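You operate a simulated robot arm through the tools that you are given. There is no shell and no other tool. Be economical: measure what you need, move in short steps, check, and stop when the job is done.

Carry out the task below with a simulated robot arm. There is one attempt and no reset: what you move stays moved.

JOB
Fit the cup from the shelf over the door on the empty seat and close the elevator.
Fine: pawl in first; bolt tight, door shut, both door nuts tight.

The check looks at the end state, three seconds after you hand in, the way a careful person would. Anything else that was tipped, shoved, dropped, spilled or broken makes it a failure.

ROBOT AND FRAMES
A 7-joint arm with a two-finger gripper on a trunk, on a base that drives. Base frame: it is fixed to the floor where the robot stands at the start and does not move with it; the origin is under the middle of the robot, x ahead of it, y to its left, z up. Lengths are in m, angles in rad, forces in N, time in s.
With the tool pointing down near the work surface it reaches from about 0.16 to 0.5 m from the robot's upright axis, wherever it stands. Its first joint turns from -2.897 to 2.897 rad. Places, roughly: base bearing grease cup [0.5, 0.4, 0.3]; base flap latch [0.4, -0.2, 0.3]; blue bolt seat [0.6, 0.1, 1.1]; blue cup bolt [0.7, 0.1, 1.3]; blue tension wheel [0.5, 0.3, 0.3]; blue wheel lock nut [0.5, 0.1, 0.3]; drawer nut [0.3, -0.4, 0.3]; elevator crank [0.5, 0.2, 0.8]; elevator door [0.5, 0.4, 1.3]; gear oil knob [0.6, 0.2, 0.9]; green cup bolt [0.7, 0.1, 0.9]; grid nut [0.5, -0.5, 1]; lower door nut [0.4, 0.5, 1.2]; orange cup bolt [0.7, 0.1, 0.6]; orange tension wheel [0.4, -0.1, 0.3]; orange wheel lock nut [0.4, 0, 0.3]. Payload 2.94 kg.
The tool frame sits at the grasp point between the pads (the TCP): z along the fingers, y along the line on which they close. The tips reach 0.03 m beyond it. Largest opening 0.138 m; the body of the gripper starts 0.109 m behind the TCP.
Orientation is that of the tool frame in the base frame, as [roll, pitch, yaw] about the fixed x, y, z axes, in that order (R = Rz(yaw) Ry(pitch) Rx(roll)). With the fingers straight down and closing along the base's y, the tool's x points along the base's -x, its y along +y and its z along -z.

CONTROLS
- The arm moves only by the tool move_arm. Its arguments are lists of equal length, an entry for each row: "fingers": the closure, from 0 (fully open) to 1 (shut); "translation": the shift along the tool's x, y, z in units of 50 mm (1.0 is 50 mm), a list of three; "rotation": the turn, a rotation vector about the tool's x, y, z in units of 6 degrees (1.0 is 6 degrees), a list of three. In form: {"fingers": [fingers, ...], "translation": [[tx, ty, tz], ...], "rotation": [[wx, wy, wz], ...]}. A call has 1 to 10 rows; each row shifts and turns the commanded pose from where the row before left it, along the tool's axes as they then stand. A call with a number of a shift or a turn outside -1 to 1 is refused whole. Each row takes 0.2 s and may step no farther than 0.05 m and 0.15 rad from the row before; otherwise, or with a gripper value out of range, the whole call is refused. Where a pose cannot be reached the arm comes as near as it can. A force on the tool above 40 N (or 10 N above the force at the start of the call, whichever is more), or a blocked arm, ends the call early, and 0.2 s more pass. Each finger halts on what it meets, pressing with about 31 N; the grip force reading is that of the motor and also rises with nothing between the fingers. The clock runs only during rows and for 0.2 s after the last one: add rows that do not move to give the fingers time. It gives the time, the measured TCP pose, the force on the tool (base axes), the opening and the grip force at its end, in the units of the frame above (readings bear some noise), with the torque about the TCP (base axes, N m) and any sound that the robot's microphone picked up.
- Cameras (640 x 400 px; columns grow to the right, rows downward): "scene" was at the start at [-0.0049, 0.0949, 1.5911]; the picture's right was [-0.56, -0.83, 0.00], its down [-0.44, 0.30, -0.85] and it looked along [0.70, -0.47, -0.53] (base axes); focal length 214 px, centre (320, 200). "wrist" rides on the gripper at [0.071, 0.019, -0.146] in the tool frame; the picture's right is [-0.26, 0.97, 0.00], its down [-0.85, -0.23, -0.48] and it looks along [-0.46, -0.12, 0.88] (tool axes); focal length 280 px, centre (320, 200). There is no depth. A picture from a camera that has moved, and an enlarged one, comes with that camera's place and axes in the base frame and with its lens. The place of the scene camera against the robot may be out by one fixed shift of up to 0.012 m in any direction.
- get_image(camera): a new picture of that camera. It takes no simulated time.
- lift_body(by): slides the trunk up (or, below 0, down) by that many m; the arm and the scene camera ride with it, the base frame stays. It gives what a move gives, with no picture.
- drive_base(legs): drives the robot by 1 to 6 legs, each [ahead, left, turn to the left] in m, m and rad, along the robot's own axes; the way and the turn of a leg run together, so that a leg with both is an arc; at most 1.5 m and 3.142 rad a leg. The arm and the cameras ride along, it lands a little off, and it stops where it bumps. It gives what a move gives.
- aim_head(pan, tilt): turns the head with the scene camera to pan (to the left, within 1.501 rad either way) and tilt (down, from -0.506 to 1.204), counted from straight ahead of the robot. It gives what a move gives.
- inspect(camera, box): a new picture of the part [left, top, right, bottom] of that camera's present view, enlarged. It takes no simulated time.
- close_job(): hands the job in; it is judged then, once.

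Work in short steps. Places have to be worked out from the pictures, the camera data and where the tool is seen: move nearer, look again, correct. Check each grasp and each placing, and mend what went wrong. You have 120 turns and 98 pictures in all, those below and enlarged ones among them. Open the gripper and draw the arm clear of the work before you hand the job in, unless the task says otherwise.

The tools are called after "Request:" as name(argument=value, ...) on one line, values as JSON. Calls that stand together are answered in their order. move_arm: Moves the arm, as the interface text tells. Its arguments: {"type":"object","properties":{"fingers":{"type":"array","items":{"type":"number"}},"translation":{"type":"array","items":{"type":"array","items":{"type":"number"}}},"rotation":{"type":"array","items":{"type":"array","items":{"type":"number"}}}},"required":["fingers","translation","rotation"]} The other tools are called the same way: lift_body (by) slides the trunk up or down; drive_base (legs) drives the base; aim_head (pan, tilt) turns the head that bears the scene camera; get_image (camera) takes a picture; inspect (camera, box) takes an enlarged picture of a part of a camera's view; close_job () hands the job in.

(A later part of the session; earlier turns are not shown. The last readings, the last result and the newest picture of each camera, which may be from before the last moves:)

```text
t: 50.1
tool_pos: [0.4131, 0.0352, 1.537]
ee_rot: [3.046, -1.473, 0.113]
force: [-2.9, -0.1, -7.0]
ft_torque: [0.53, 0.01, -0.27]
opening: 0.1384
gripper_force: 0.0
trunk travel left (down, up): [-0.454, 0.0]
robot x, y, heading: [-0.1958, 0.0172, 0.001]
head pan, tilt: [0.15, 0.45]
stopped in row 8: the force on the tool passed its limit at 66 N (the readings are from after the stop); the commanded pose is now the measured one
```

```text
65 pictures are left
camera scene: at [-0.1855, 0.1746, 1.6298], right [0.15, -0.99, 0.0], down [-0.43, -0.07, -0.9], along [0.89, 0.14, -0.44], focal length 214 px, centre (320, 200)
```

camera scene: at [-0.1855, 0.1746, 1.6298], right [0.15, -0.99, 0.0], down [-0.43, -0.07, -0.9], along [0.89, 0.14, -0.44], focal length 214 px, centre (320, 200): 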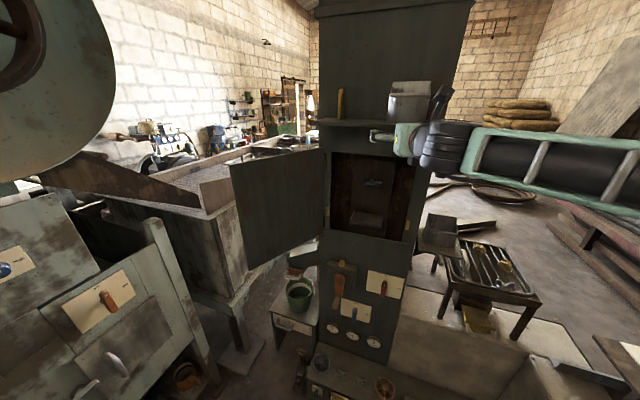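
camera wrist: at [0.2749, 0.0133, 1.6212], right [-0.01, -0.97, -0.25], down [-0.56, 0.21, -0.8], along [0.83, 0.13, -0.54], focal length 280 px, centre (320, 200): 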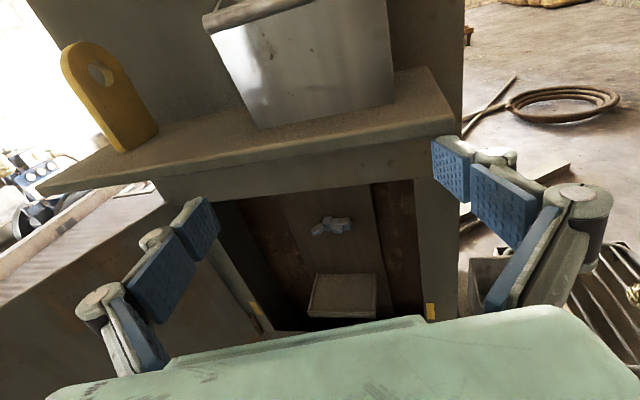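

The fingers touched the shelf's underside edge: the shelf juts out to about x≈0.42 (cup front ≈0.48, y -0.026…0.075, standing still). I back off, then climb clear in front of it and level the tool.

Request:
move_arm(fingers=[0, 0, 0, 0, 0, 0, 0], translation=[[-0.3, 0, -0.8], [0, 0, -0.8], [0, 0, 0], [0.6, 0, 0], [0.6, 0, 0], [0.4, 0.1, 0], [0, 0, 0]], rotation=[[0, 0, 0], [0, 0, 0], [0, 0.85, 0], [0, 0, 0], [0, 0, 0], [0, 0, 0], [0, 0, 0]])

Request:
get_image(camera="wrist")

Request:
inspect(camera="scene", box=[300, 60, 460, 180])

```text
t: 51.7
tool_pos: [0.3327, 0.0297, 1.6103]
ee_rot: [2.061, -1.559, 1.099]
force: [-0.3, -0.6, 0.3]
ft_torque: [0.02, -0.03, -0.02]
opening: 0.1382
gripper_force: 0.1
trunk travel left (down, up): [-0.454, 0.0]
robot x, y, heading: [-0.1937, 0.0161, 0.006]
head pan, tilt: [0.15, 0.45]
```

```text
64 pictures are left
camera wrist: at [0.187, 0.0076, 1.6824], right [0.02, -0.97, -0.25], down [-0.48, 0.21, -0.85], along [0.87, 0.14, -0.47], focal length 280 px, centre (320, 200)
```

wrist: 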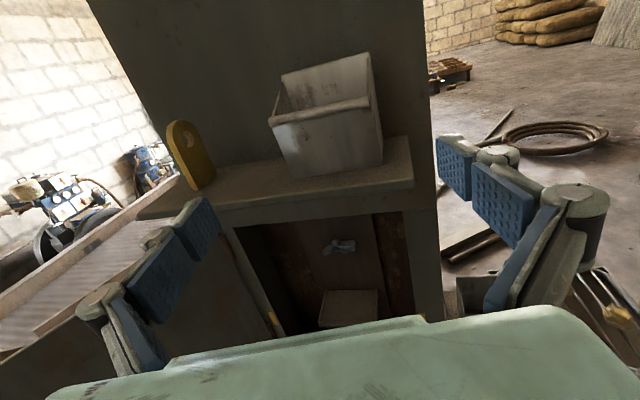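

```text
3.33 times, centred on (380, 120) of scene
camera zoom: at [-0.1854, 0.1744, 1.6298], right [0.15, -0.99, 0.0], down [-0.43, -0.07, -0.9], along [0.89, 0.14, -0.44], focal length 715 px, centre (120, 467)
```

zoom: 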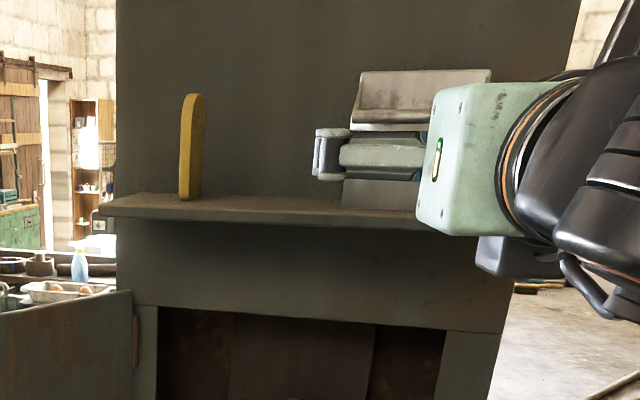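

Triangulated: cup front x≈0.465, bottom z≈1.565, y −0.023…0.07, ~0.1 wide. I advance with fingers open around its sides, stopping midway to check.

Request:
move_arm(fingers=[0, 0, 0, 0], translation=[[-0.05, 0.1, 0.7], [0, 0, 0.7], [0, 0, 0.7], [0, 0, 0]], rotation=[[0, 0, 0], [0, 0, 0], [0, 0, 0], [0, 0, 0]])

Request:
get_image(camera="wrist")

```text
t: 52.7
tool_pos: [0.438, 0.0267, 1.608]
ee_rot: [1.994, -1.56, 1.168]
force: [1.1, 0.8, 0.4]
ft_torque: [-0.04, -0.02, 0.01]
opening: 0.138
gripper_force: 0.1
trunk travel left (down, up): [-0.454, 0.0]
robot x, y, heading: [-0.1943, 0.0128, 0.003]
head pan, tilt: [0.15, 0.45]
```

```text
62 pictures are left
camera wrist: at [0.2924, 0.0047, 1.6799], right [0.02, -0.97, -0.25], down [-0.48, 0.21, -0.85], along [0.87, 0.14, -0.46], focal length 280 px, centre (320, 200)
```

wrist: 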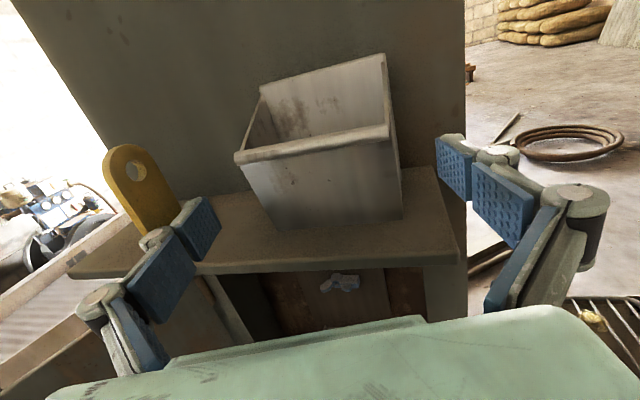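

The cup is turned about 10° clockwise (right edge nearer). I yaw the tool to match and advance so the pads reach the cup sides.

Request:
move_arm(fingers=[0, 0, 0, 0, 0], translation=[[0, 0, 0], [-0.1, -0.05, 0], [0, 0, 0.6], [0, 0, 0.6], [0, 0, 0]], rotation=[[-0.8, 0, 0], [-0.8, 0, 0], [0, 0, 0], [0, 0, 0], [0, 0, 0]])

Request:
get_image(camera="wrist")

```text
t: 53.9
tool_pos: [0.4979, 0.0201, 1.602]
ee_rot: [1.852, -1.558, 1.142]
force: [-0.4, 0.2, 0.5]
ft_torque: [-0.02, 0.0, 0.0]
opening: 0.1381
gripper_force: 0.1
trunk travel left (down, up): [-0.454, 0.0]
robot x, y, heading: [-0.1985, 0.0135, 0.004]
head pan, tilt: [0.15, 0.45]
```

```text
61 pictures are left
camera wrist: at [0.3498, 0.0225, 1.6743], right [-0.14, -0.96, -0.25], down [-0.44, 0.29, -0.85], along [0.89, -0.01, -0.46], focal length 280 px, centre (320, 200)
```

wrist: 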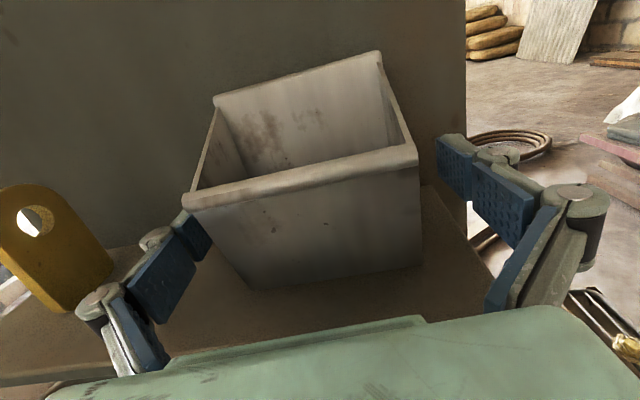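

Fingers straddle the cup just below its lip. I nudge left slightly and close.

Request:
move_arm(fingers=[0, 0.2, 0.3, 0.4, 0.6, 0.8, 0.8], translation=[[0, -0.08, 0], [0, 0, 0], [0, 0, 0], [0, 0, 0], [0, 0, 0], [0, 0, 0], [0, 0, 0]], rotation=[[0, 0, 0], [0, 0, 0], [0, 0, 0], [0, 0, 0], [0, 0, 0], [0, 0, 0], [0, 0, 0]])

Request:
get_image(camera="wrist")

```text
t: 55.5
tool_pos: [0.4979, 0.0237, 1.6031]
ee_rot: [1.888, -1.558, 1.105]
force: [0.8, -0.1, 1.1]
ft_torque: [0.09, -0.01, -0.03]
opening: 0.0995
gripper_force: 31.0
trunk travel left (down, up): [-0.454, 0.0]
robot x, y, heading: [-0.1984, 0.0165, 0.002]
head pan, tilt: [0.15, 0.45]
```

```text
60 pictures are left
camera wrist: at [0.3503, 0.0263, 1.6742], right [-0.14, -0.96, -0.25], down [-0.44, 0.29, -0.85], along [0.89, -0.01, -0.46], focal length 280 px, centre (320, 200)
```

wrist: 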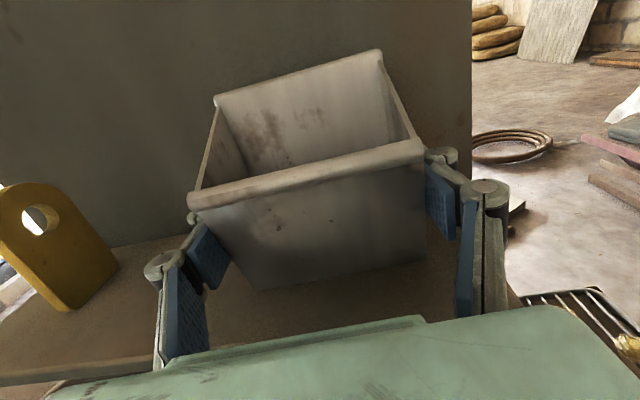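

Gripped at 0.0995 m opening. I lift 4 cm gently.

Request:
move_arm(fingers=[1, 1, 1, 1, 1], translation=[[0, 0, 0], [0.25, 0, 0], [0.3, 0, 0], [0.3, 0, 0], [0, 0, 0]], rotation=[[0, 0, 0], [0, 0, 0], [0, 0, 0], [0, 0, 0], [0, 0, 0]])

Request:
get_image(camera="wrist")

```text
t: 56.7
tool_pos: [0.4985, 0.025, 1.6446]
ee_rot: [1.938, -1.559, 1.055]
force: [-0.5, -0.2, -1.2]
ft_torque: [0.0, 0.0, 0.0]
opening: 0.0996
gripper_force: 31.1
trunk travel left (down, up): [-0.454, 0.0]
robot x, y, heading: [-0.1987, 0.015, 0.004]
head pan, tilt: [0.15, 0.45]
```

```text
59 pictures are left
camera wrist: at [0.351, 0.0271, 1.7164], right [-0.14, -0.96, -0.25], down [-0.44, 0.29, -0.85], along [0.89, -0.01, -0.46], focal length 280 px, centre (320, 200)
```

wrist: 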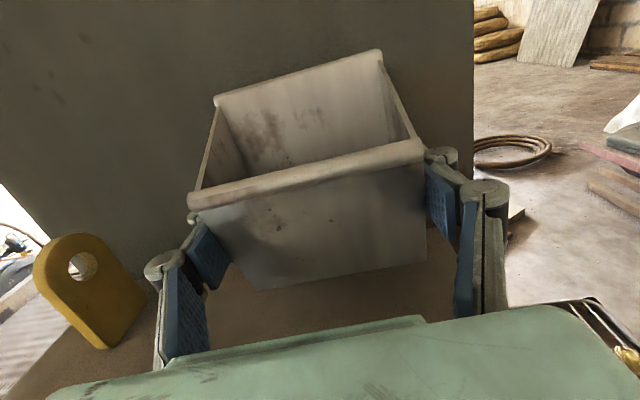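

The cup is held and lifted cleanly. I retract straight back, square the yaw and prepare to descend.

Request:
move_arm(fingers=[1, 1, 1, 1, 1, 1, 1], translation=[[0.1, 0, -0.7], [0, 0, -0.7], [0, 0, -0.7], [0, 0, -0.7], [0, 0, -0.6], [0, 0, 0], [0, 0, 0]], rotation=[[0, 0, 0], [0, 0, 0], [0, 0, 0], [0, 0, 0], [0.8, 0, 0], [0.8, 0, 0], [0, 0, 0]])

Request:
get_image(camera="scene")

```text
t: 58.3
tool_pos: [0.3293, 0.0499, 1.6505]
ee_rot: [2.045, -1.56, 1.116]
force: [-0.6, -0.8, -0.9]
ft_torque: [-0.01, 0.02, -0.01]
opening: 0.0998
gripper_force: 30.9
trunk travel left (down, up): [-0.454, 0.0]
robot x, y, heading: [-0.1962, 0.0167, 0.006]
head pan, tilt: [0.15, 0.45]
```

```text
58 pictures are left
camera scene: at [-0.1855, 0.1747, 1.6298], right [0.15, -0.99, 0.0], down [-0.43, -0.07, -0.9], along [0.89, 0.14, -0.44], focal length 214 px, centre (320, 200)
```

scene: 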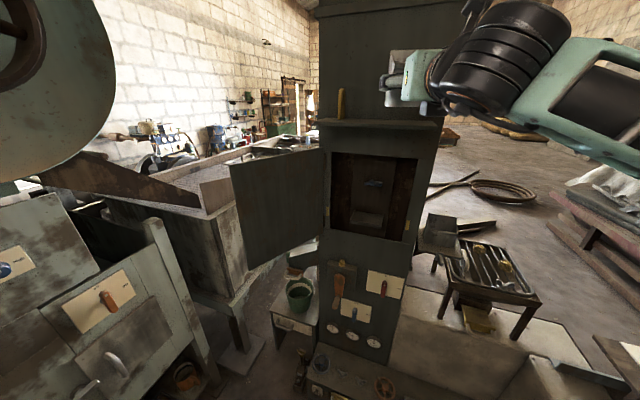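

Clear. I lower the trunk by 0.36 m, bringing the cup before the opening.

Request:
lift_body(by=-0.36)

Request:
get_image(camera="wrist")

Request:
get_image(camera="scene")

```text
t: 61.8
tool_pos: [0.3313, 0.0498, 1.2894]
ee_rot: [2.076, -1.559, 1.085]
force: [-0.3, -0.4, -2.0]
ft_torque: [0.01, -0.01, 0.0]
opening: 0.0993
gripper_force: 30.9
trunk travel left (down, up): [-0.094, 0.36]
robot x, y, heading: [-0.1944, 0.0161, -0.001]
head pan, tilt: [0.15, 0.45]
```

```text
57 pictures are left
camera wrist: at [0.1846, 0.0275, 1.362], right [0.02, -0.97, -0.25], down [-0.48, 0.21, -0.85], along [0.87, 0.14, -0.47], focal length 280 px, centre (320, 200)
```

wrist: 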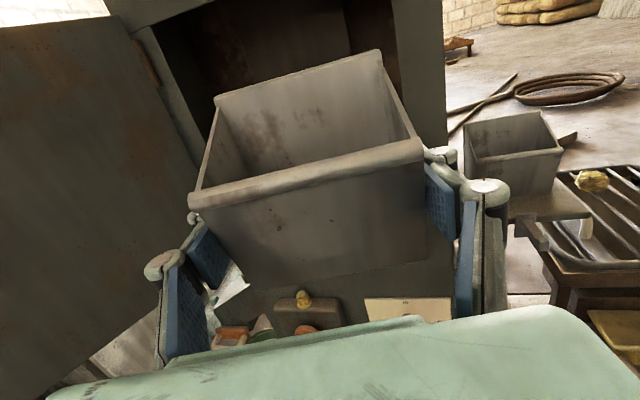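

```text
56 pictures are left
camera scene: at [-0.1853, 0.1744, 1.2698], right [0.15, -0.99, 0.0], down [-0.43, -0.07, -0.9], along [0.89, 0.14, -0.44], focal length 214 px, centre (320, 200)
```

scene: 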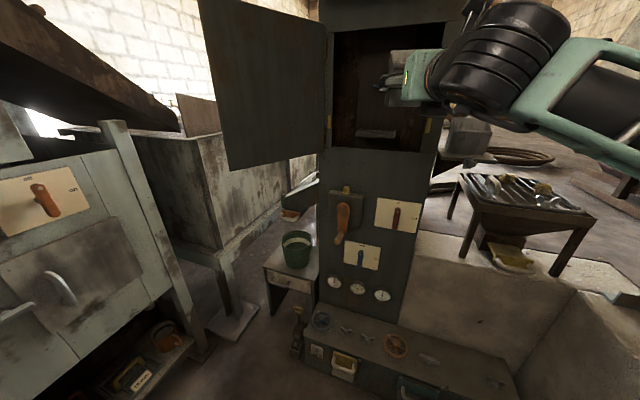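

I aim the head to look level into the opening and measure the ledge and bolt.

Request:
aim_head(pan=0.0, tilt=0.15)

Request:
inspect(camera="scene", box=[250, 90, 430, 270])

```text
t: 62.6
tool_pos: [0.3303, 0.0491, 1.2902]
ee_rot: [2.08, -1.559, 1.081]
force: [0.0, 0.6, -1.1]
ft_torque: [-0.01, -0.04, -0.04]
opening: 0.0993
gripper_force: 31.1
trunk travel left (down, up): [-0.094, 0.36]
robot x, y, heading: [-0.199, 0.0138, 0.0]
head pan, tilt: [0.0, 0.15]
```

```text
2.22 times, centred on (340, 180) of scene
camera zoom: at [-0.1834, 0.1607, 1.2976], right [0.0, -1.0, 0.0], down [-0.15, 0.0, -0.99], along [0.99, 0.0, -0.15], focal length 477 px, centre (276, 244)
```

zoom: 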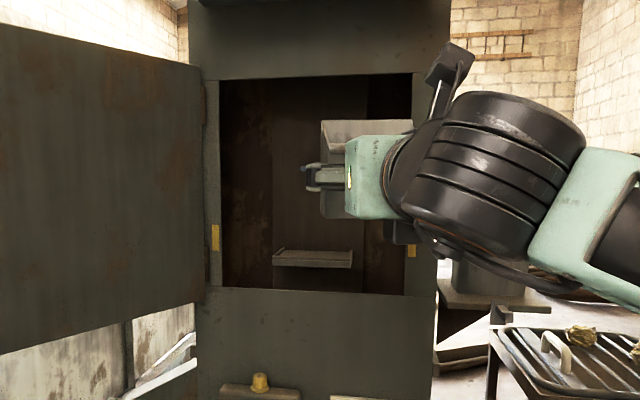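

Comparing left/right, the whole elevator is yawed about −9.5° (right side nearer), matching how the cup stood. I yaw the tool likewise, shift to the seat's centre line and to z≈1.215.

Request:
move_arm(fingers=[1, 1, 1, 1, 1, 1], translation=[[-0.3, -0.4, -0.1], [-0.4, -0.5, -0.1], [-0.4, -0.5, -0.1], [-0.4, -0.4, 0], [0, 0, 0], [0, 0, 0]], rotation=[[-0.8, 0, 0], [-0.8, 0, 0], [0, 0, 0], [0, 0, 0], [0, 0, 0], [0, 0, 0]])

Request:
drive_base(legs=[[0.16, 0, 0]])

Request:
get_image(camera="wrist")

Request:
get_image(camera="scene")

```text
t: 64.0
tool_pos: [0.3232, 0.1392, 1.2147]
ee_rot: [1.905, -1.559, 1.087]
force: [-0.1, -0.8, -2.2]
ft_torque: [0.01, 0.0, 0.0]
opening: 0.099
gripper_force: 31.0
trunk travel left (down, up): [-0.094, 0.36]
robot x, y, heading: [-0.1949, 0.0167, 0.005]
head pan, tilt: [0.0, 0.15]
```

```text
t: 65.4
tool_pos: [0.4833, 0.1405, 1.2143]
ee_rot: [1.894, -1.56, 1.098]
force: [-0.6, 0.2, -0.8]
ft_torque: [-0.02, -0.02, -0.03]
opening: 0.0993
gripper_force: 31.8
trunk travel left (down, up): [-0.094, 0.36]
robot x, y, heading: [-0.0375, 0.0169, 0.002]
head pan, tilt: [0.0, 0.15]
```

```text
54 pictures are left
camera wrist: at [0.3354, 0.1428, 1.286], right [-0.14, -0.96, -0.25], down [-0.44, 0.29, -0.85], along [0.89, -0.01, -0.46], focal length 280 px, centre (320, 200)
```

wrist: 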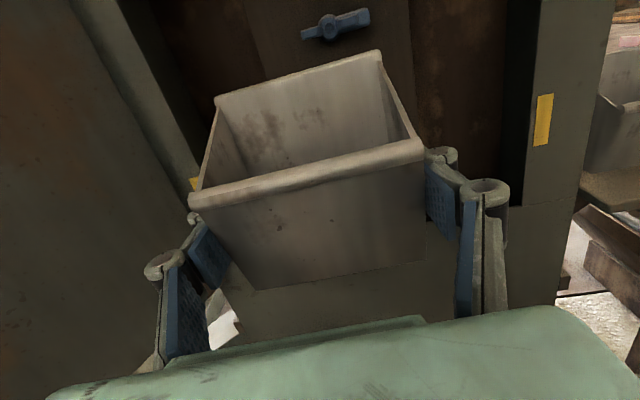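

```text
53 pictures are left
camera scene: at [-0.0241, 0.161, 1.2977], right [0.0, -1.0, 0.0], down [-0.15, 0.0, -0.99], along [0.99, 0.0, -0.15], focal length 214 px, centre (320, 200)
```

scene: 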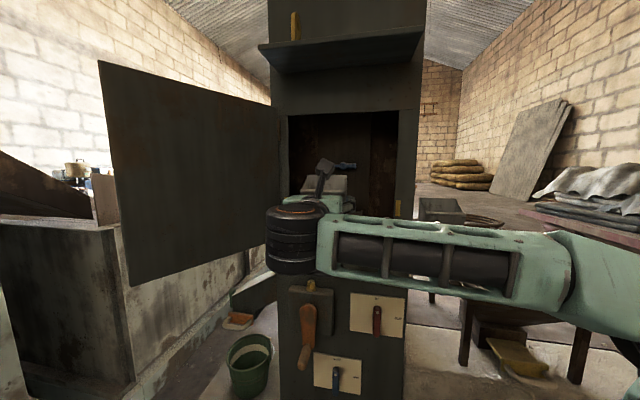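

The bolt is confirmed at z≈1.303, about 3 cm right of my line. I shift right 0.028 and advance into the opening in stages.

Request:
move_arm(fingers=[1, 1, 1, 1, 1], translation=[[0, 0.28, 0.5], [0, 0.28, 0.5], [0, 0, 0.5], [0, 0, 0.5], [0, 0, 0]], rotation=[[0, 0, 0], [0, 0, 0], [0, 0, 0], [0, 0, 0], [0, 0, 0]])

Request:
get_image(camera="wrist")

Request:
inspect(camera="scene", box=[260, 100, 430, 260])

```text
t: 66.6
tool_pos: [0.5781, 0.0989, 1.2138]
ee_rot: [1.897, -1.558, 1.098]
force: [0.4, 0.0, -1.8]
ft_torque: [0.02, -0.01, 0.03]
opening: 0.0992
gripper_force: 31.0
trunk travel left (down, up): [-0.094, 0.36]
robot x, y, heading: [-0.0384, 0.0146, -0.003]
head pan, tilt: [0.0, 0.15]
```

```text
52 pictures are left
camera wrist: at [0.4307, 0.1005, 1.2855], right [-0.14, -0.96, -0.25], down [-0.44, 0.29, -0.85], along [0.89, -0.01, -0.46], focal length 280 px, centre (320, 200)
```

wrist: 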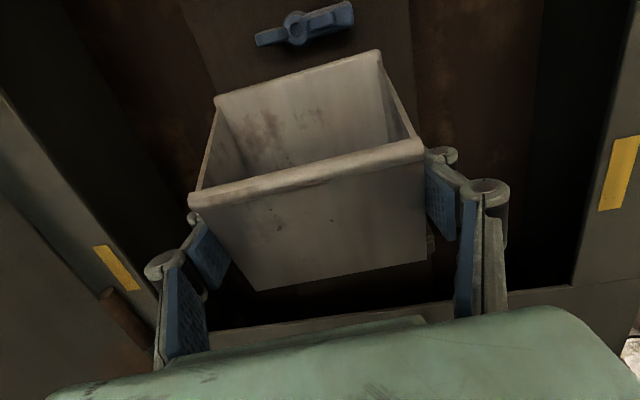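

```text
2.50 times, centred on (345, 180) of scene
camera zoom: at [-0.0239, 0.161, 1.2977], right [0.0, -1.0, 0.0], down [-0.15, 0.0, -0.99], along [0.99, 0.0, -0.15], focal length 536 px, centre (258, 250)
```

zoom: 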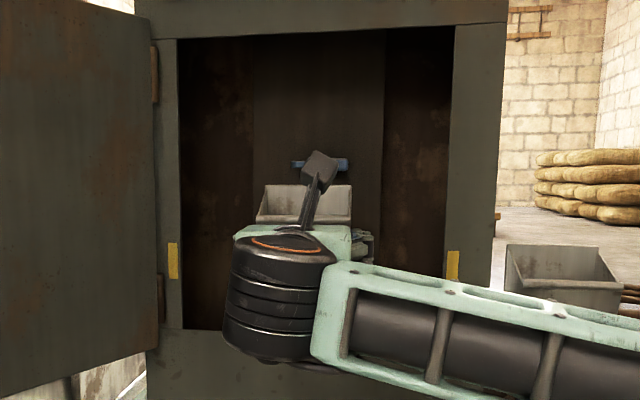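

Well centred on the bolt and seat. I lower 8 mm and advance 5 cm more.

Request:
move_arm(fingers=[1, 1, 1, 1], translation=[[-0.16, 0, 0.3], [0, 0, 0.4], [0, 0, 0.3], [0, 0, 0]], rotation=[[0, 0, 0], [0, 0, 0], [0, 0, 0], [0, 0, 0]])

Request:
get_image(camera="wrist")

```text
t: 67.6
tool_pos: [0.628, 0.0902, 1.2045]
ee_rot: [1.881, -1.558, 1.113]
force: [-0.2, 0.1, -1.5]
ft_torque: [0.0, 0.03, 0.0]
opening: 0.0993
gripper_force: 31.0
trunk travel left (down, up): [-0.094, 0.36]
robot x, y, heading: [-0.0371, 0.0111, 0.005]
head pan, tilt: [0.0, 0.15]
```

```text
50 pictures are left
camera wrist: at [0.48, 0.093, 1.2773], right [-0.15, -0.96, -0.25], down [-0.44, 0.29, -0.85], along [0.89, -0.01, -0.46], focal length 280 px, centre (320, 200)
```

wrist: 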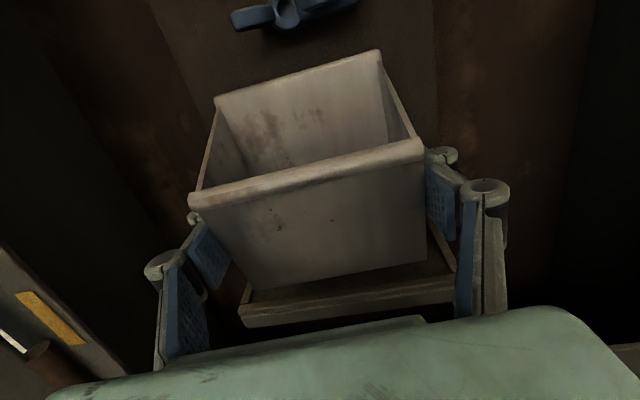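

The cup is centred over the seat with its front edge near. I creep forward, watching force.

Request:
move_arm(fingers=[1, 1, 1, 1], translation=[[0, 0.04, 0.2], [0, 0, 0.15], [0, 0, 0.15], [0, 0, 0]], rotation=[[0, 0, 0], [0, 0, 0], [0, 0, 0], [0, 0, 0]])

Request:
get_image(camera="wrist")

```text
t: 68.6
tool_pos: [0.6503, 0.0842, 1.2056]
ee_rot: [1.918, -1.557, 1.073]
force: [0.0, 0.2, -0.9]
ft_torque: [0.01, -0.05, -0.03]
opening: 0.0993
gripper_force: 31.0
trunk travel left (down, up): [-0.094, 0.36]
robot x, y, heading: [-0.0376, 0.0157, 0.004]
head pan, tilt: [0.0, 0.15]
```

```text
49 pictures are left
camera wrist: at [0.5042, 0.087, 1.2777], right [-0.15, -0.96, -0.25], down [-0.44, 0.29, -0.85], along [0.89, -0.01, -0.46], focal length 280 px, centre (320, 200)
```

wrist: 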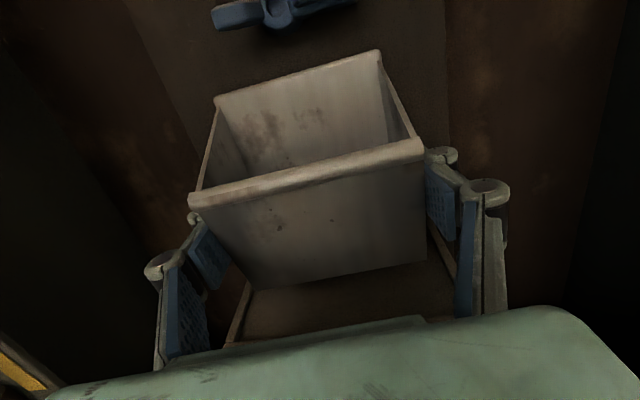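

Still no contact; I creep on.

Request:
move_arm(fingers=[1, 1, 1, 1, 1], translation=[[0, 0, 0.1], [0, 0, 0.1], [0, 0, 0.1], [0, 0, 0.1], [0, 0, 0]], rotation=[[0, 0, 0], [0, 0, 0], [0, 0, 0], [0, 0, 0], [0, 0, 0]])

Request:
get_image(camera="wrist")

```text
t: 69.5
tool_pos: [0.6615, 0.085, 1.2081]
ee_rot: [1.668, -1.559, 1.325]
force: [-24.1, -0.5, -1.4]
ft_torque: [0.03, -0.44, -1.33]
opening: 0.0998
gripper_force: 30.9
trunk travel left (down, up): [-0.094, 0.36]
robot x, y, heading: [-0.0376, 0.0162, 0.004]
head pan, tilt: [0.0, 0.15]
stopped in row 4: the force on the tool passed its limit at 45 N (the readings are from after the stop); the commanded pose is now the measured one
```

```text
48 pictures are left
camera wrist: at [0.5138, 0.0866, 1.2797], right [-0.15, -0.96, -0.25], down [-0.44, 0.29, -0.85], along [0.89, -0.01, -0.46], focal length 280 px, centre (320, 200)
```

wrist: 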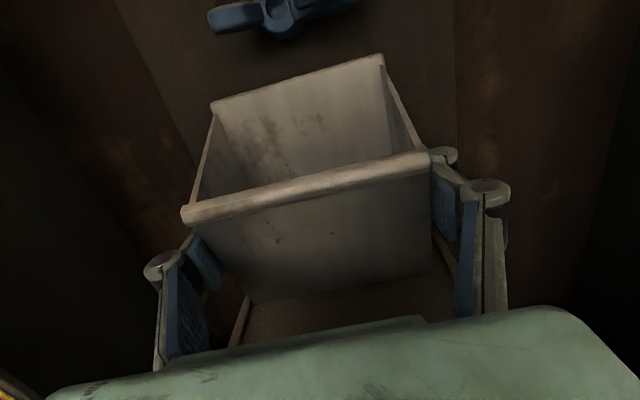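

Back wall touched the belt (d≈0.64). I ease off 2 mm and lower in small steps until the cup rests.

Request:
move_arm(fingers=[1, 1, 1, 1, 1, 1], translation=[[0, 0, -0.06], [-0.1, 0, 0], [-0.1, 0, 0], [-0.08, 0, 0], [-0.08, 0, 0], [0, 0, 0]], rotation=[[0, 0, 0], [0, 0, 0], [0, 0, 0], [0, 0, 0], [0, 0, 0], [0, 0, 0]])

Request:
get_image(camera="wrist")

```text
t: 70.9
tool_pos: [0.6611, 0.0837, 1.1896]
ee_rot: [1.599, -1.559, 1.393]
force: [1.0, 2.8, 20.2]
ft_torque: [0.56, -0.4, -0.34]
opening: 0.1
gripper_force: 30.7
trunk travel left (down, up): [-0.094, 0.36]
robot x, y, heading: [-0.0422, 0.0127, 0.004]
head pan, tilt: [0.0, 0.15]
```

```text
47 pictures are left
camera wrist: at [0.5129, 0.0867, 1.2613], right [-0.14, -0.96, -0.25], down [-0.44, 0.29, -0.85], along [0.89, -0.01, -0.46], focal length 280 px, centre (320, 200)
```

wrist: 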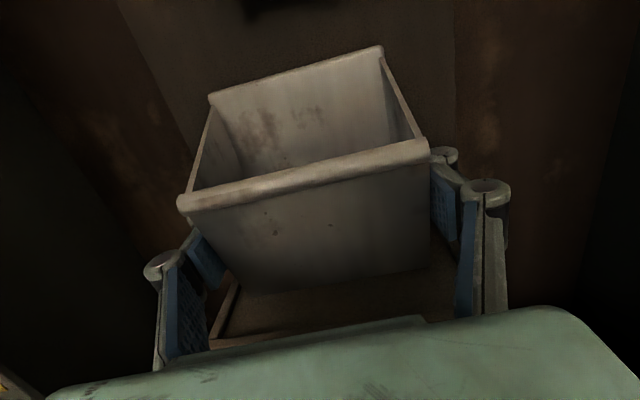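

The cup rests on the seat (20 N up). I open slowly and check that it stays.

Request:
move_arm(fingers=[0.24, 0.2, 0.1, 0, 0], translation=[[0.04, 0, 0], [0, 0, 0], [0, 0, 0], [0, 0, 0], [0, 0, 0]], rotation=[[0, 0, 0], [0, 0, 0], [0, 0, 0], [0, 0, 0], [0, 0, 0]])

Request:
get_image(camera="wrist")

```text
t: 72.1
tool_pos: [0.663, 0.0834, 1.1885]
ee_rot: [2.037, -1.556, 0.955]
force: [-0.1, -0.8, 0.8]
ft_torque: [-0.01, -0.02, 0.0]
opening: 0.1378
gripper_force: 0.0
trunk travel left (down, up): [-0.094, 0.36]
robot x, y, heading: [-0.0403, 0.0165, 0.001]
head pan, tilt: [0.0, 0.15]
```

```text
46 pictures are left
camera wrist: at [0.5155, 0.0864, 1.2609], right [-0.15, -0.96, -0.25], down [-0.44, 0.29, -0.85], along [0.88, -0.01, -0.47], focal length 280 px, centre (320, 200)
```

wrist: 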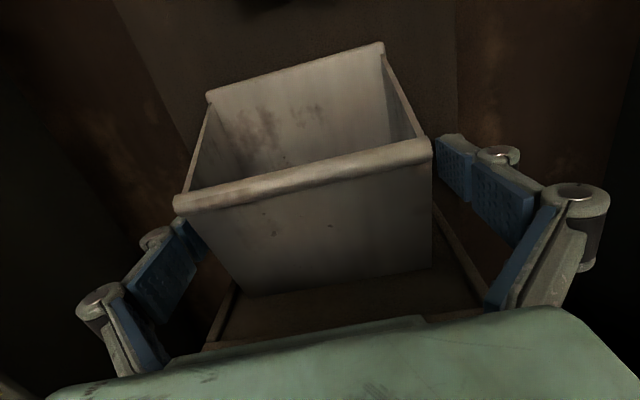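

The cup stands between the seat's rims. I retreat straight back 11 cm and look.

Request:
move_arm(fingers=[0, 0, 0, 0, 0], translation=[[0, 0, -0.3], [0, 0, -0.6], [0, 0, -0.7], [0, 0, -0.7], [0, 0, 0]], rotation=[[0, 0, 0], [0, 0, 0], [0, 0, 0], [0, 0, 0], [0, 0, 0]])

Request:
get_image(camera="wrist")

```text
t: 73.3
tool_pos: [0.548, 0.0995, 1.1895]
ee_rot: [2.009, -1.556, 0.982]
force: [-0.5, -0.4, 0.5]
ft_torque: [0.03, 0.01, 0.01]
opening: 0.138
gripper_force: 0.1
trunk travel left (down, up): [-0.094, 0.36]
robot x, y, heading: [-0.0362, 0.0141, 0.0]
head pan, tilt: [0.0, 0.15]
```

```text
45 pictures are left
camera wrist: at [0.4015, 0.1029, 1.2614], right [-0.15, -0.96, -0.25], down [-0.44, 0.29, -0.85], along [0.88, -0.01, -0.47], focal length 280 px, centre (320, 200)
```

wrist: 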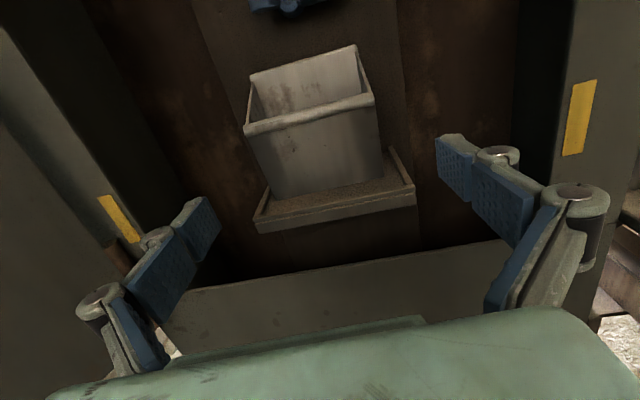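

The cup sits on the seat under the bolt. Next the bolt: I back off a bit more, rise to z≈1.303 and roll −90° so the fingers close vertically.

Request:
move_arm(fingers=[0, 0, 0, 0, 0, 0, 0, 0, 0, 0], translation=[[0, 0, -0.6], [0, 0, -0.6], [0.8, 0, 0], [0.8, 0, 0], [0.68, 0, 0], [0, 0, 0], [0, 0, 0], [0, 0, 0], [0, 0, 0], [0, 0, 0]], rotation=[[0, 0, 0], [0, 0, 0], [0, 0, -1], [0, 0, -1], [0, 0, -1], [0, 0, -1], [0, 0, -1], [0, 0, -1], [0, 0, -1], [0, 0, -1]])

Request:
move_arm(fingers=[0.55, 0.55, 0.55, 0.55, 0.55, 0.55, 0.55, 0.55], translation=[[0, 0, 0], [0, 0, 0], [0, 0, 0], [0, 0, 0], [0, 0, 0], [0, 0, 0], [0, 0, 0], [0, 0, 0]], rotation=[[0, 0, -1], [0, 0, -1], [0, 0, -1], [0, 0, -1], [0, 0, -1], [0, 0, -1], [0, 0, -1], [0, 0, 0]])

Request:
get_image(camera="wrist")

```text
t: 75.5
tool_pos: [0.4926, 0.1223, 1.3023]
ee_rot: [1.58, -0.719, 1.416]
force: [-0.3, 0.0, -0.3]
ft_torque: [-0.01, -0.03, 0.0]
opening: 0.1377
gripper_force: 0.1
trunk travel left (down, up): [-0.094, 0.36]
robot x, y, heading: [-0.0358, 0.0128, 0.003]
head pan, tilt: [0.0, 0.15]
```

```text
t: 77.3
tool_pos: [0.4918, 0.1217, 1.3037]
ee_rot: [1.576, 0.014, 1.422]
force: [-0.2, -0.3, -0.1]
ft_torque: [-0.05, 0.02, -0.01]
opening: 0.0623
gripper_force: 0.1
trunk travel left (down, up): [-0.094, 0.36]
robot x, y, heading: [-0.0366, 0.0168, 0.002]
head pan, tilt: [0.0, 0.15]
```

```text
44 pictures are left
camera wrist: at [0.358, 0.2133, 1.3223], right [-0.03, -0.25, 0.97], down [-0.6, -0.77, -0.22], along [0.8, -0.59, -0.12], focal length 280 px, centre (320, 200)
```

wrist: 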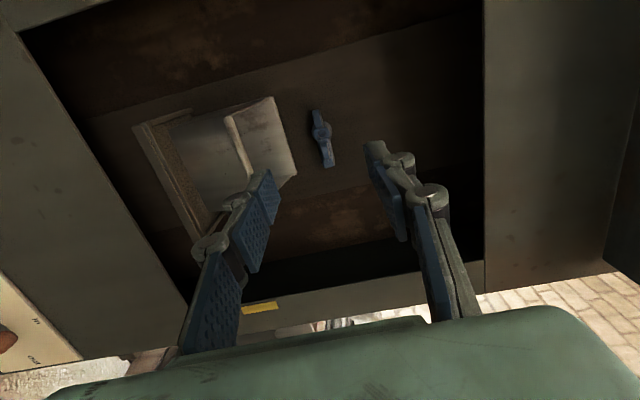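

Request:
inspect(camera="wrist", box=[200, 60, 420, 230])

```text
2.35 times, centred on (310, 145) of wrist
camera zoom: at [0.358, 0.2133, 1.3223], right [-0.03, -0.25, 0.97], down [-0.6, -0.77, -0.22], along [0.8, -0.59, -0.12], focal length 660 px, centre (344, 329)
```

zoom: 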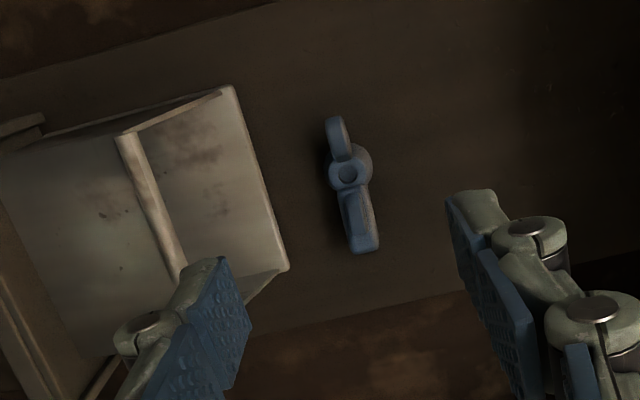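

The bolt hub is at about (0.680, 0.078, 1.302). I shift right 1.4 cm and advance most of the way, then look.

Request:
move_arm(fingers=[0.55, 0.55, 0.55, 0.55, 0.55], translation=[[-0.28, 0, 0.6], [0, 0, 0.6], [0, 0, 0.6], [0, 0, 0.6], [0, 0, 0]], rotation=[[0, 0, 0], [0, 0, 0], [0, 0, 0], [0, 0, 0], [0, 0, 0]])

Request:
get_image(camera="wrist")

```text
t: 78.5
tool_pos: [0.6094, 0.0902, 1.3029]
ee_rot: [1.575, 0.013, 1.421]
force: [0.2, 0.2, -1.1]
ft_torque: [0.0, 0.02, 0.02]
opening: 0.0622
gripper_force: 0.1
trunk travel left (down, up): [-0.094, 0.36]
robot x, y, heading: [-0.0361, 0.018, 0.002]
head pan, tilt: [0.0, 0.15]
```

```text
42 pictures are left
camera wrist: at [0.4755, 0.1817, 1.3222], right [-0.03, -0.25, 0.97], down [-0.6, -0.77, -0.22], along [0.8, -0.59, -0.12], focal length 280 px, centre (320, 200)
```

wrist: 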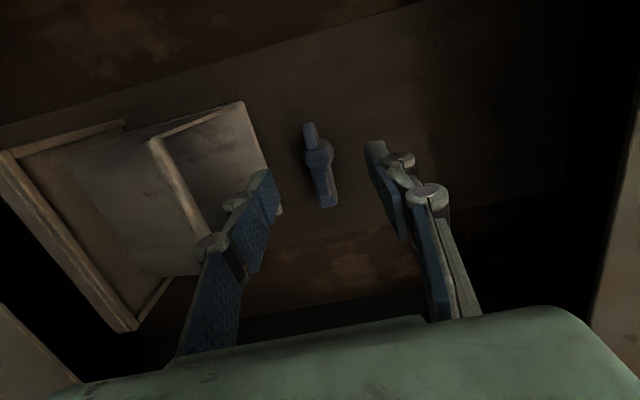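

Hub is centred between the tips. I narrow slightly (to keep clear of the cup's top edge) and advance 4.5 cm.

Request:
move_arm(fingers=[0.65, 0.65, 0.65, 0.65, 0.65], translation=[[0, 0, 0], [0, 0.02, 0.3], [0, 0, 0.3], [0, 0, 0.3], [0, 0, 0]], rotation=[[0, 0, 0], [0, 0, 0], [0, 0, 0], [0, 0, 0], [0, 0, 0]])

Request:
get_image(camera="wrist")

```text
t: 79.7
tool_pos: [0.6545, 0.0842, 1.3046]
ee_rot: [1.576, 0.012, 1.421]
force: [-0.8, 0.2, -0.4]
ft_torque: [0.01, 0.0, 0.02]
opening: 0.0485
gripper_force: 0.0
trunk travel left (down, up): [-0.094, 0.36]
robot x, y, heading: [-0.0377, 0.0154, -0.001]
head pan, tilt: [0.0, 0.15]
```

```text
41 pictures are left
camera wrist: at [0.5194, 0.1748, 1.3226], right [-0.03, -0.25, 0.97], down [-0.6, -0.77, -0.22], along [0.8, -0.59, -0.12], focal length 280 px, centre (320, 200)
```

wrist: 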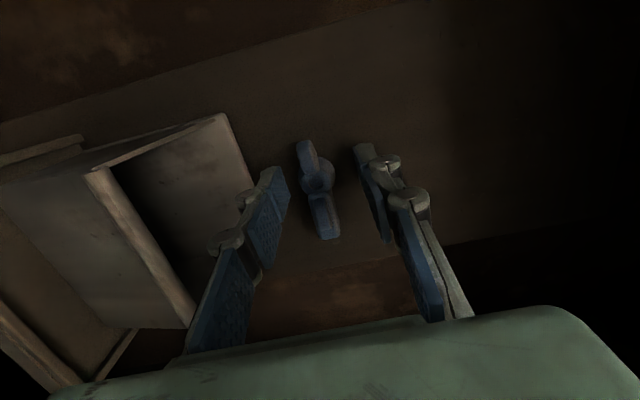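

Geometry says the hub is on the tool axis within a few mm. I close on it.

Request:
move_arm(fingers=[0.8, 0.9, 1, 1, 1], translation=[[0, 0, 0], [0, 0, 0], [0, 0, 0], [0, 0, 0], [0, 0, 0]], rotation=[[0, 0, 0], [0, 0, 0], [0, 0, 0], [0, 0, 0], [0, 0, 0]])

Request:
inspect(camera="wrist", box=[180, 80, 460, 320])

```text
t: 80.9
tool_pos: [0.6541, 0.0837, 1.2998]
ee_rot: [1.582, 0.013, 1.421]
force: [-13.7, -0.9, -22.5]
ft_torque: [0.16, 0.61, -0.08]
opening: 0.0224
gripper_force: 44.8
trunk travel left (down, up): [-0.094, 0.36]
robot x, y, heading: [-0.0336, 0.0158, -0.003]
head pan, tilt: [0.0, 0.15]
```

```text
1.67 times, centred on (320, 200) of wrist
camera zoom: at [0.52, 0.1746, 1.321], right [-0.03, -0.25, 0.97], down [-0.6, -0.77, -0.22], along [0.8, -0.59, -0.13], focal length 467 px, centre (320, 200)
```

zoom: 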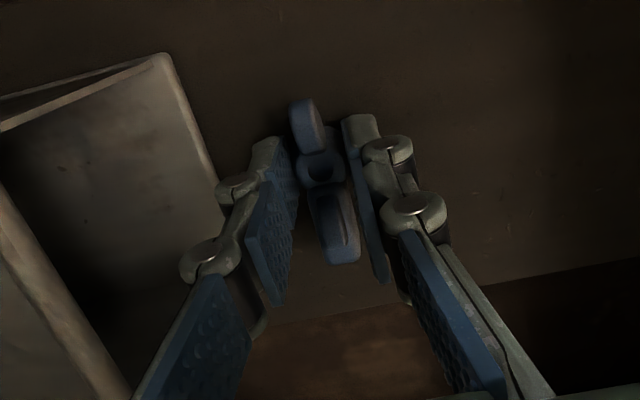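

Gripped (0.022 m). I relieve the vertical offset and turn clockwise 45°, checking torque.

Request:
move_arm(fingers=[1, 1, 1, 1, 1, 1, 1, 1], translation=[[0, -0.09, 0], [0, 0, 0], [0, 0, 0], [0, 0, 0], [0, 0, 0], [0, 0, 0], [0, 0, 0], [0, 0, 0]], rotation=[[0, 0, 0.5], [0, 0, 1], [0, 0, 1], [0, 0, 1], [0, 0, 1], [0, 0, 1], [0, 0, 1], [0, 0, 1]])

Request:
inspect(camera="wrist", box=[180, 80, 460, 320])

```text
t: 82.7
tool_pos: [0.6529, 0.0833, 1.3011]
ee_rot: [1.573, -0.775, 1.419]
force: [10.7, -0.2, 21.6]
ft_torque: [-0.1, -0.65, 0.04]
opening: 0.0214
gripper_force: 44.6
trunk travel left (down, up): [-0.094, 0.36]
robot x, y, heading: [-0.0345, 0.0132, 0.002]
head pan, tilt: [0.0, 0.15]
```

```text
1.67 times, centred on (320, 200) of wrist
camera zoom: at [0.5132, 0.1404, 1.3649], right [-0.13, -0.85, 0.51], down [-0.54, -0.37, -0.76], along [0.83, -0.37, -0.41], focal length 467 px, centre (320, 200)
```

zoom: 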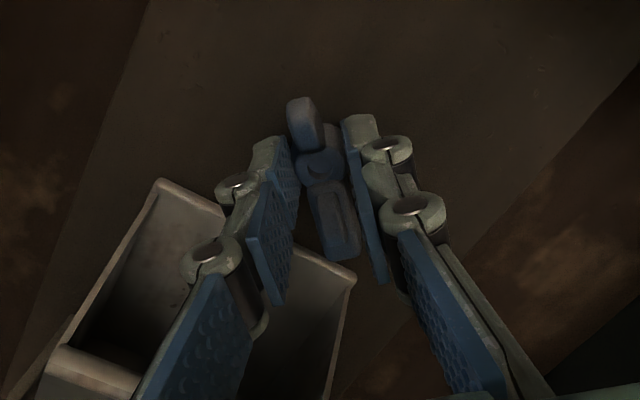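

It turns with the grip. I continue clockwise, with a small upward correction.

Request:
move_arm(fingers=[1, 1, 1, 1, 1, 1, 1, 1], translation=[[0.04, 0.04, 0], [0, 0, 0], [0, 0, 0], [0, 0, 0], [0, 0, 0], [0, 0, 0], [0, 0, 0], [0, 0, 0]], rotation=[[0, 0, 0], [0, 0, 1], [0, 0, 1], [0, 0, 1], [0, 0, 1], [0, 0, 1], [0, 0, 1], [0, 0, 1]])

Request:
inspect(camera="wrist", box=[180, 80, 460, 320])

```text
t: 84.5
tool_pos: [0.6517, 0.0821, 1.3028]
ee_rot: [1.665, -1.51, 1.324]
force: [-13.7, -5.3, -5.7]
ft_torque: [-0.04, -0.48, -0.28]
opening: 0.0217
gripper_force: 45.1
trunk travel left (down, up): [-0.094, 0.36]
robot x, y, heading: [-0.0403, 0.0187, 0.004]
head pan, tilt: [0.0, 0.15]
```

```text
1.67 times, centred on (320, 200) of wrist
camera zoom: at [0.5049, 0.0882, 1.3749], right [-0.15, -0.97, -0.2], down [-0.45, 0.25, -0.86], along [0.88, -0.04, -0.47], focal length 467 px, centre (320, 200)
```

zoom: 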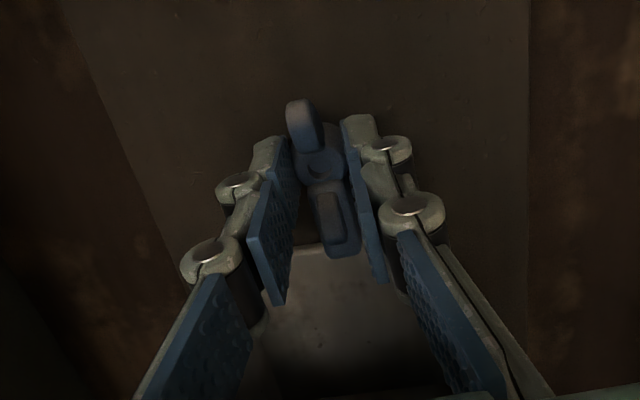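

The tongue now points down over the cup's back edge; no stop felt yet. I try a few degrees more to feel for tightness.

Request:
move_arm(fingers=[1, 1, 1, 1], translation=[[0, 0, 0], [0, 0, 0], [0, 0, 0], [0, 0, 0]], rotation=[[0, 0, 0.7], [0, 0, 0.7], [0, 0, 0.5], [0, 0, 0]])

Request:
inspect(camera="wrist", box=[180, 80, 460, 320])

```text
t: 85.5
tool_pos: [0.6507, 0.0808, 1.3034]
ee_rot: [-1.605, -1.436, -1.691]
force: [-17.6, -8.2, -7.0]
ft_torque: [-0.55, 0.05, -0.44]
opening: 0.0221
gripper_force: 44.7
trunk travel left (down, up): [-0.094, 0.36]
robot x, y, heading: [-0.0402, 0.0164, 0.004]
head pan, tilt: [0.0, 0.15]
```

```text
1.67 times, centred on (320, 200) of wrist
camera zoom: at [0.5026, 0.0742, 1.3714], right [-0.14, -0.91, -0.39], down [-0.42, 0.41, -0.81], along [0.9, 0.05, -0.44], focal length 467 px, centre (320, 200)
```

zoom: 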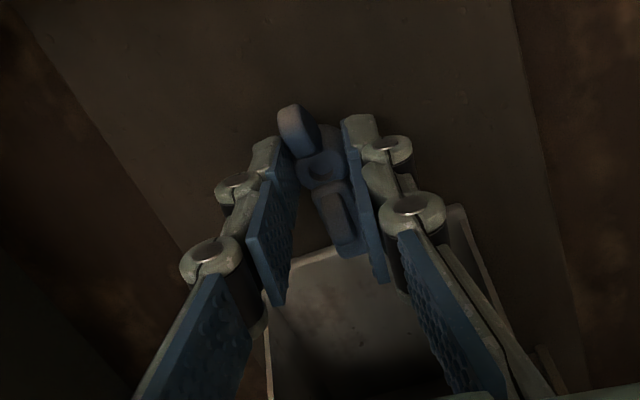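

A reaction torque of −0.55 N·m appears: the bolt is at its stop. I release, back out and inspect.

Request:
move_arm(fingers=[0.7, 0.6, 0.6, 0.6, 0.6, 0.6], translation=[[0, 0, 0], [0, 0, 0], [0, 0, -0.5], [0, 0, -0.8], [0, 0, -0.9], [0, 0, 0]], rotation=[[0, 0, 0], [0, 0, 0], [0, 0, 0], [0, 0, 0], [0, 0, -1], [0, 0, -1]])

Request:
get_image(camera="wrist")

Request:
inspect(camera="wrist", box=[220, 40, 400, 240])

```text
t: 86.9
tool_pos: [0.5428, 0.1008, 1.3042]
ee_rot: [1.606, -1.495, 1.388]
force: [0.6, 0.0, -0.3]
ft_torque: [0.01, 0.01, 0.02]
opening: 0.0551
gripper_force: 0.1
trunk travel left (down, up): [-0.094, 0.36]
robot x, y, heading: [-0.0349, 0.0179, 0.001]
head pan, tilt: [0.0, 0.15]
```

```text
36 pictures are left
camera wrist: at [0.396, 0.1077, 1.3763], right [-0.15, -0.97, -0.19], down [-0.45, 0.23, -0.86], along [0.88, -0.04, -0.47], focal length 280 px, centre (320, 200)
```

wrist: 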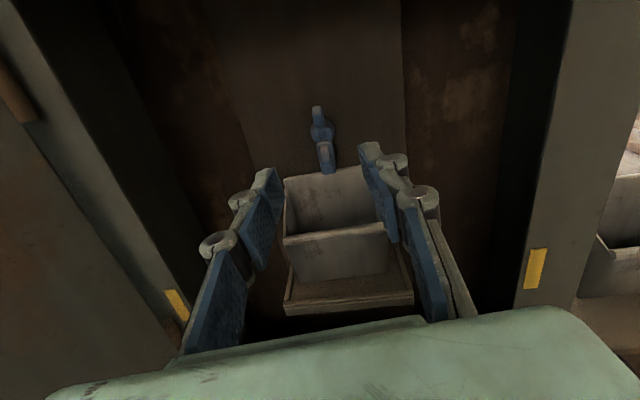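

```text
2.00 times, centred on (310, 140) of wrist
camera zoom: at [0.396, 0.1077, 1.3763], right [-0.15, -0.97, -0.19], down [-0.45, 0.23, -0.86], along [0.88, -0.04, -0.47], focal length 561 px, centre (340, 320)
```

zoom: 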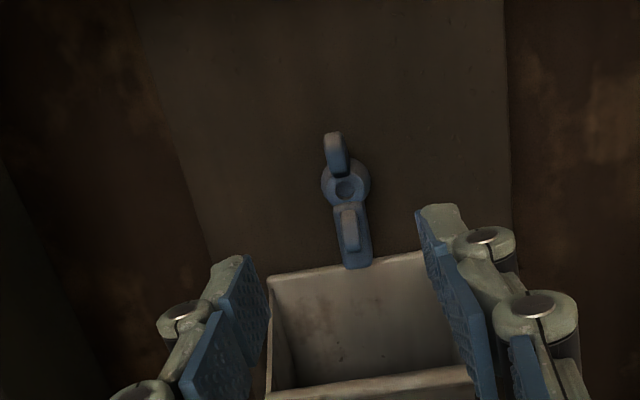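

The tongue clamps the cup's back rim. Now the door: I withdraw the arm further, back the robot off and look at the door.

Request:
move_arm(fingers=[0.6, 0.6, 0.6, 0.6, 0.6], translation=[[0, 0, -0.9], [0, 0, -0.9], [0, 0, -0.9], [0, 0, 0], [0, 0, 0]], rotation=[[0, 0, 0], [0, 0, 0], [0, 0, 0], [0, 0, 0], [0, 0, 0]])

Request:
drive_base(legs=[[-0.16, 0, 0]])

Request:
aim_head(pan=0.55, tilt=0.15)

Request:
get_image(camera="scene")

```text
t: 88.1
tool_pos: [0.4147, 0.1216, 1.2973]
ee_rot: [1.781, -1.49, 1.208]
force: [-0.1, 0.0, -0.2]
ft_torque: [-0.02, -0.01, 0.01]
opening: 0.0552
gripper_force: 0.1
trunk travel left (down, up): [-0.094, 0.36]
robot x, y, heading: [-0.0382, 0.0159, 0.004]
head pan, tilt: [0.0, 0.15]
```

```text
t: 89.5
tool_pos: [0.2569, 0.1181, 1.2972]
ee_rot: [1.798, -1.488, 1.191]
force: [-0.1, -0.1, 0.4]
ft_torque: [-0.02, -0.02, 0.01]
opening: 0.0553
gripper_force: 0.2
trunk travel left (down, up): [-0.094, 0.36]
robot x, y, heading: [-0.2014, 0.017, 0.004]
head pan, tilt: [0.0, 0.15]
```

```text
t: 90.5
tool_pos: [0.2601, 0.1163, 1.2893]
ee_rot: [1.939, -1.48, 1.05]
force: [-0.9, 0.3, 0.0]
ft_torque: [0.0, 0.03, -0.03]
opening: 0.0553
gripper_force: 0.1
trunk travel left (down, up): [-0.094, 0.36]
robot x, y, heading: [-0.1991, 0.016, 0.004]
head pan, tilt: [0.55, 0.15]
```

```text
34 pictures are left
camera scene: at [-0.2048, 0.1346, 1.3416], right [-0.34, -0.94, 0.0], down [0.33, -0.12, -0.94], along [0.88, -0.32, 0.35], focal length 214 px, centre (320, 200)
```

scene: 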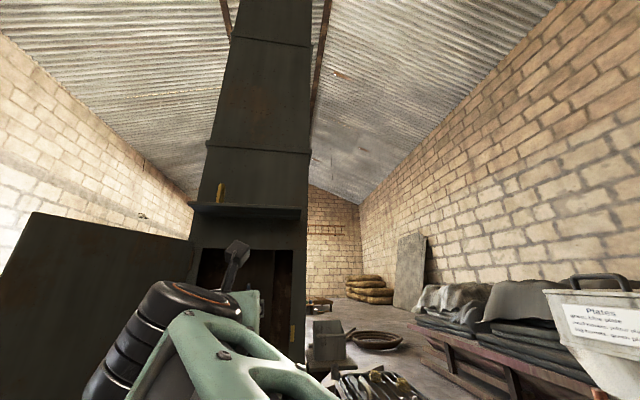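

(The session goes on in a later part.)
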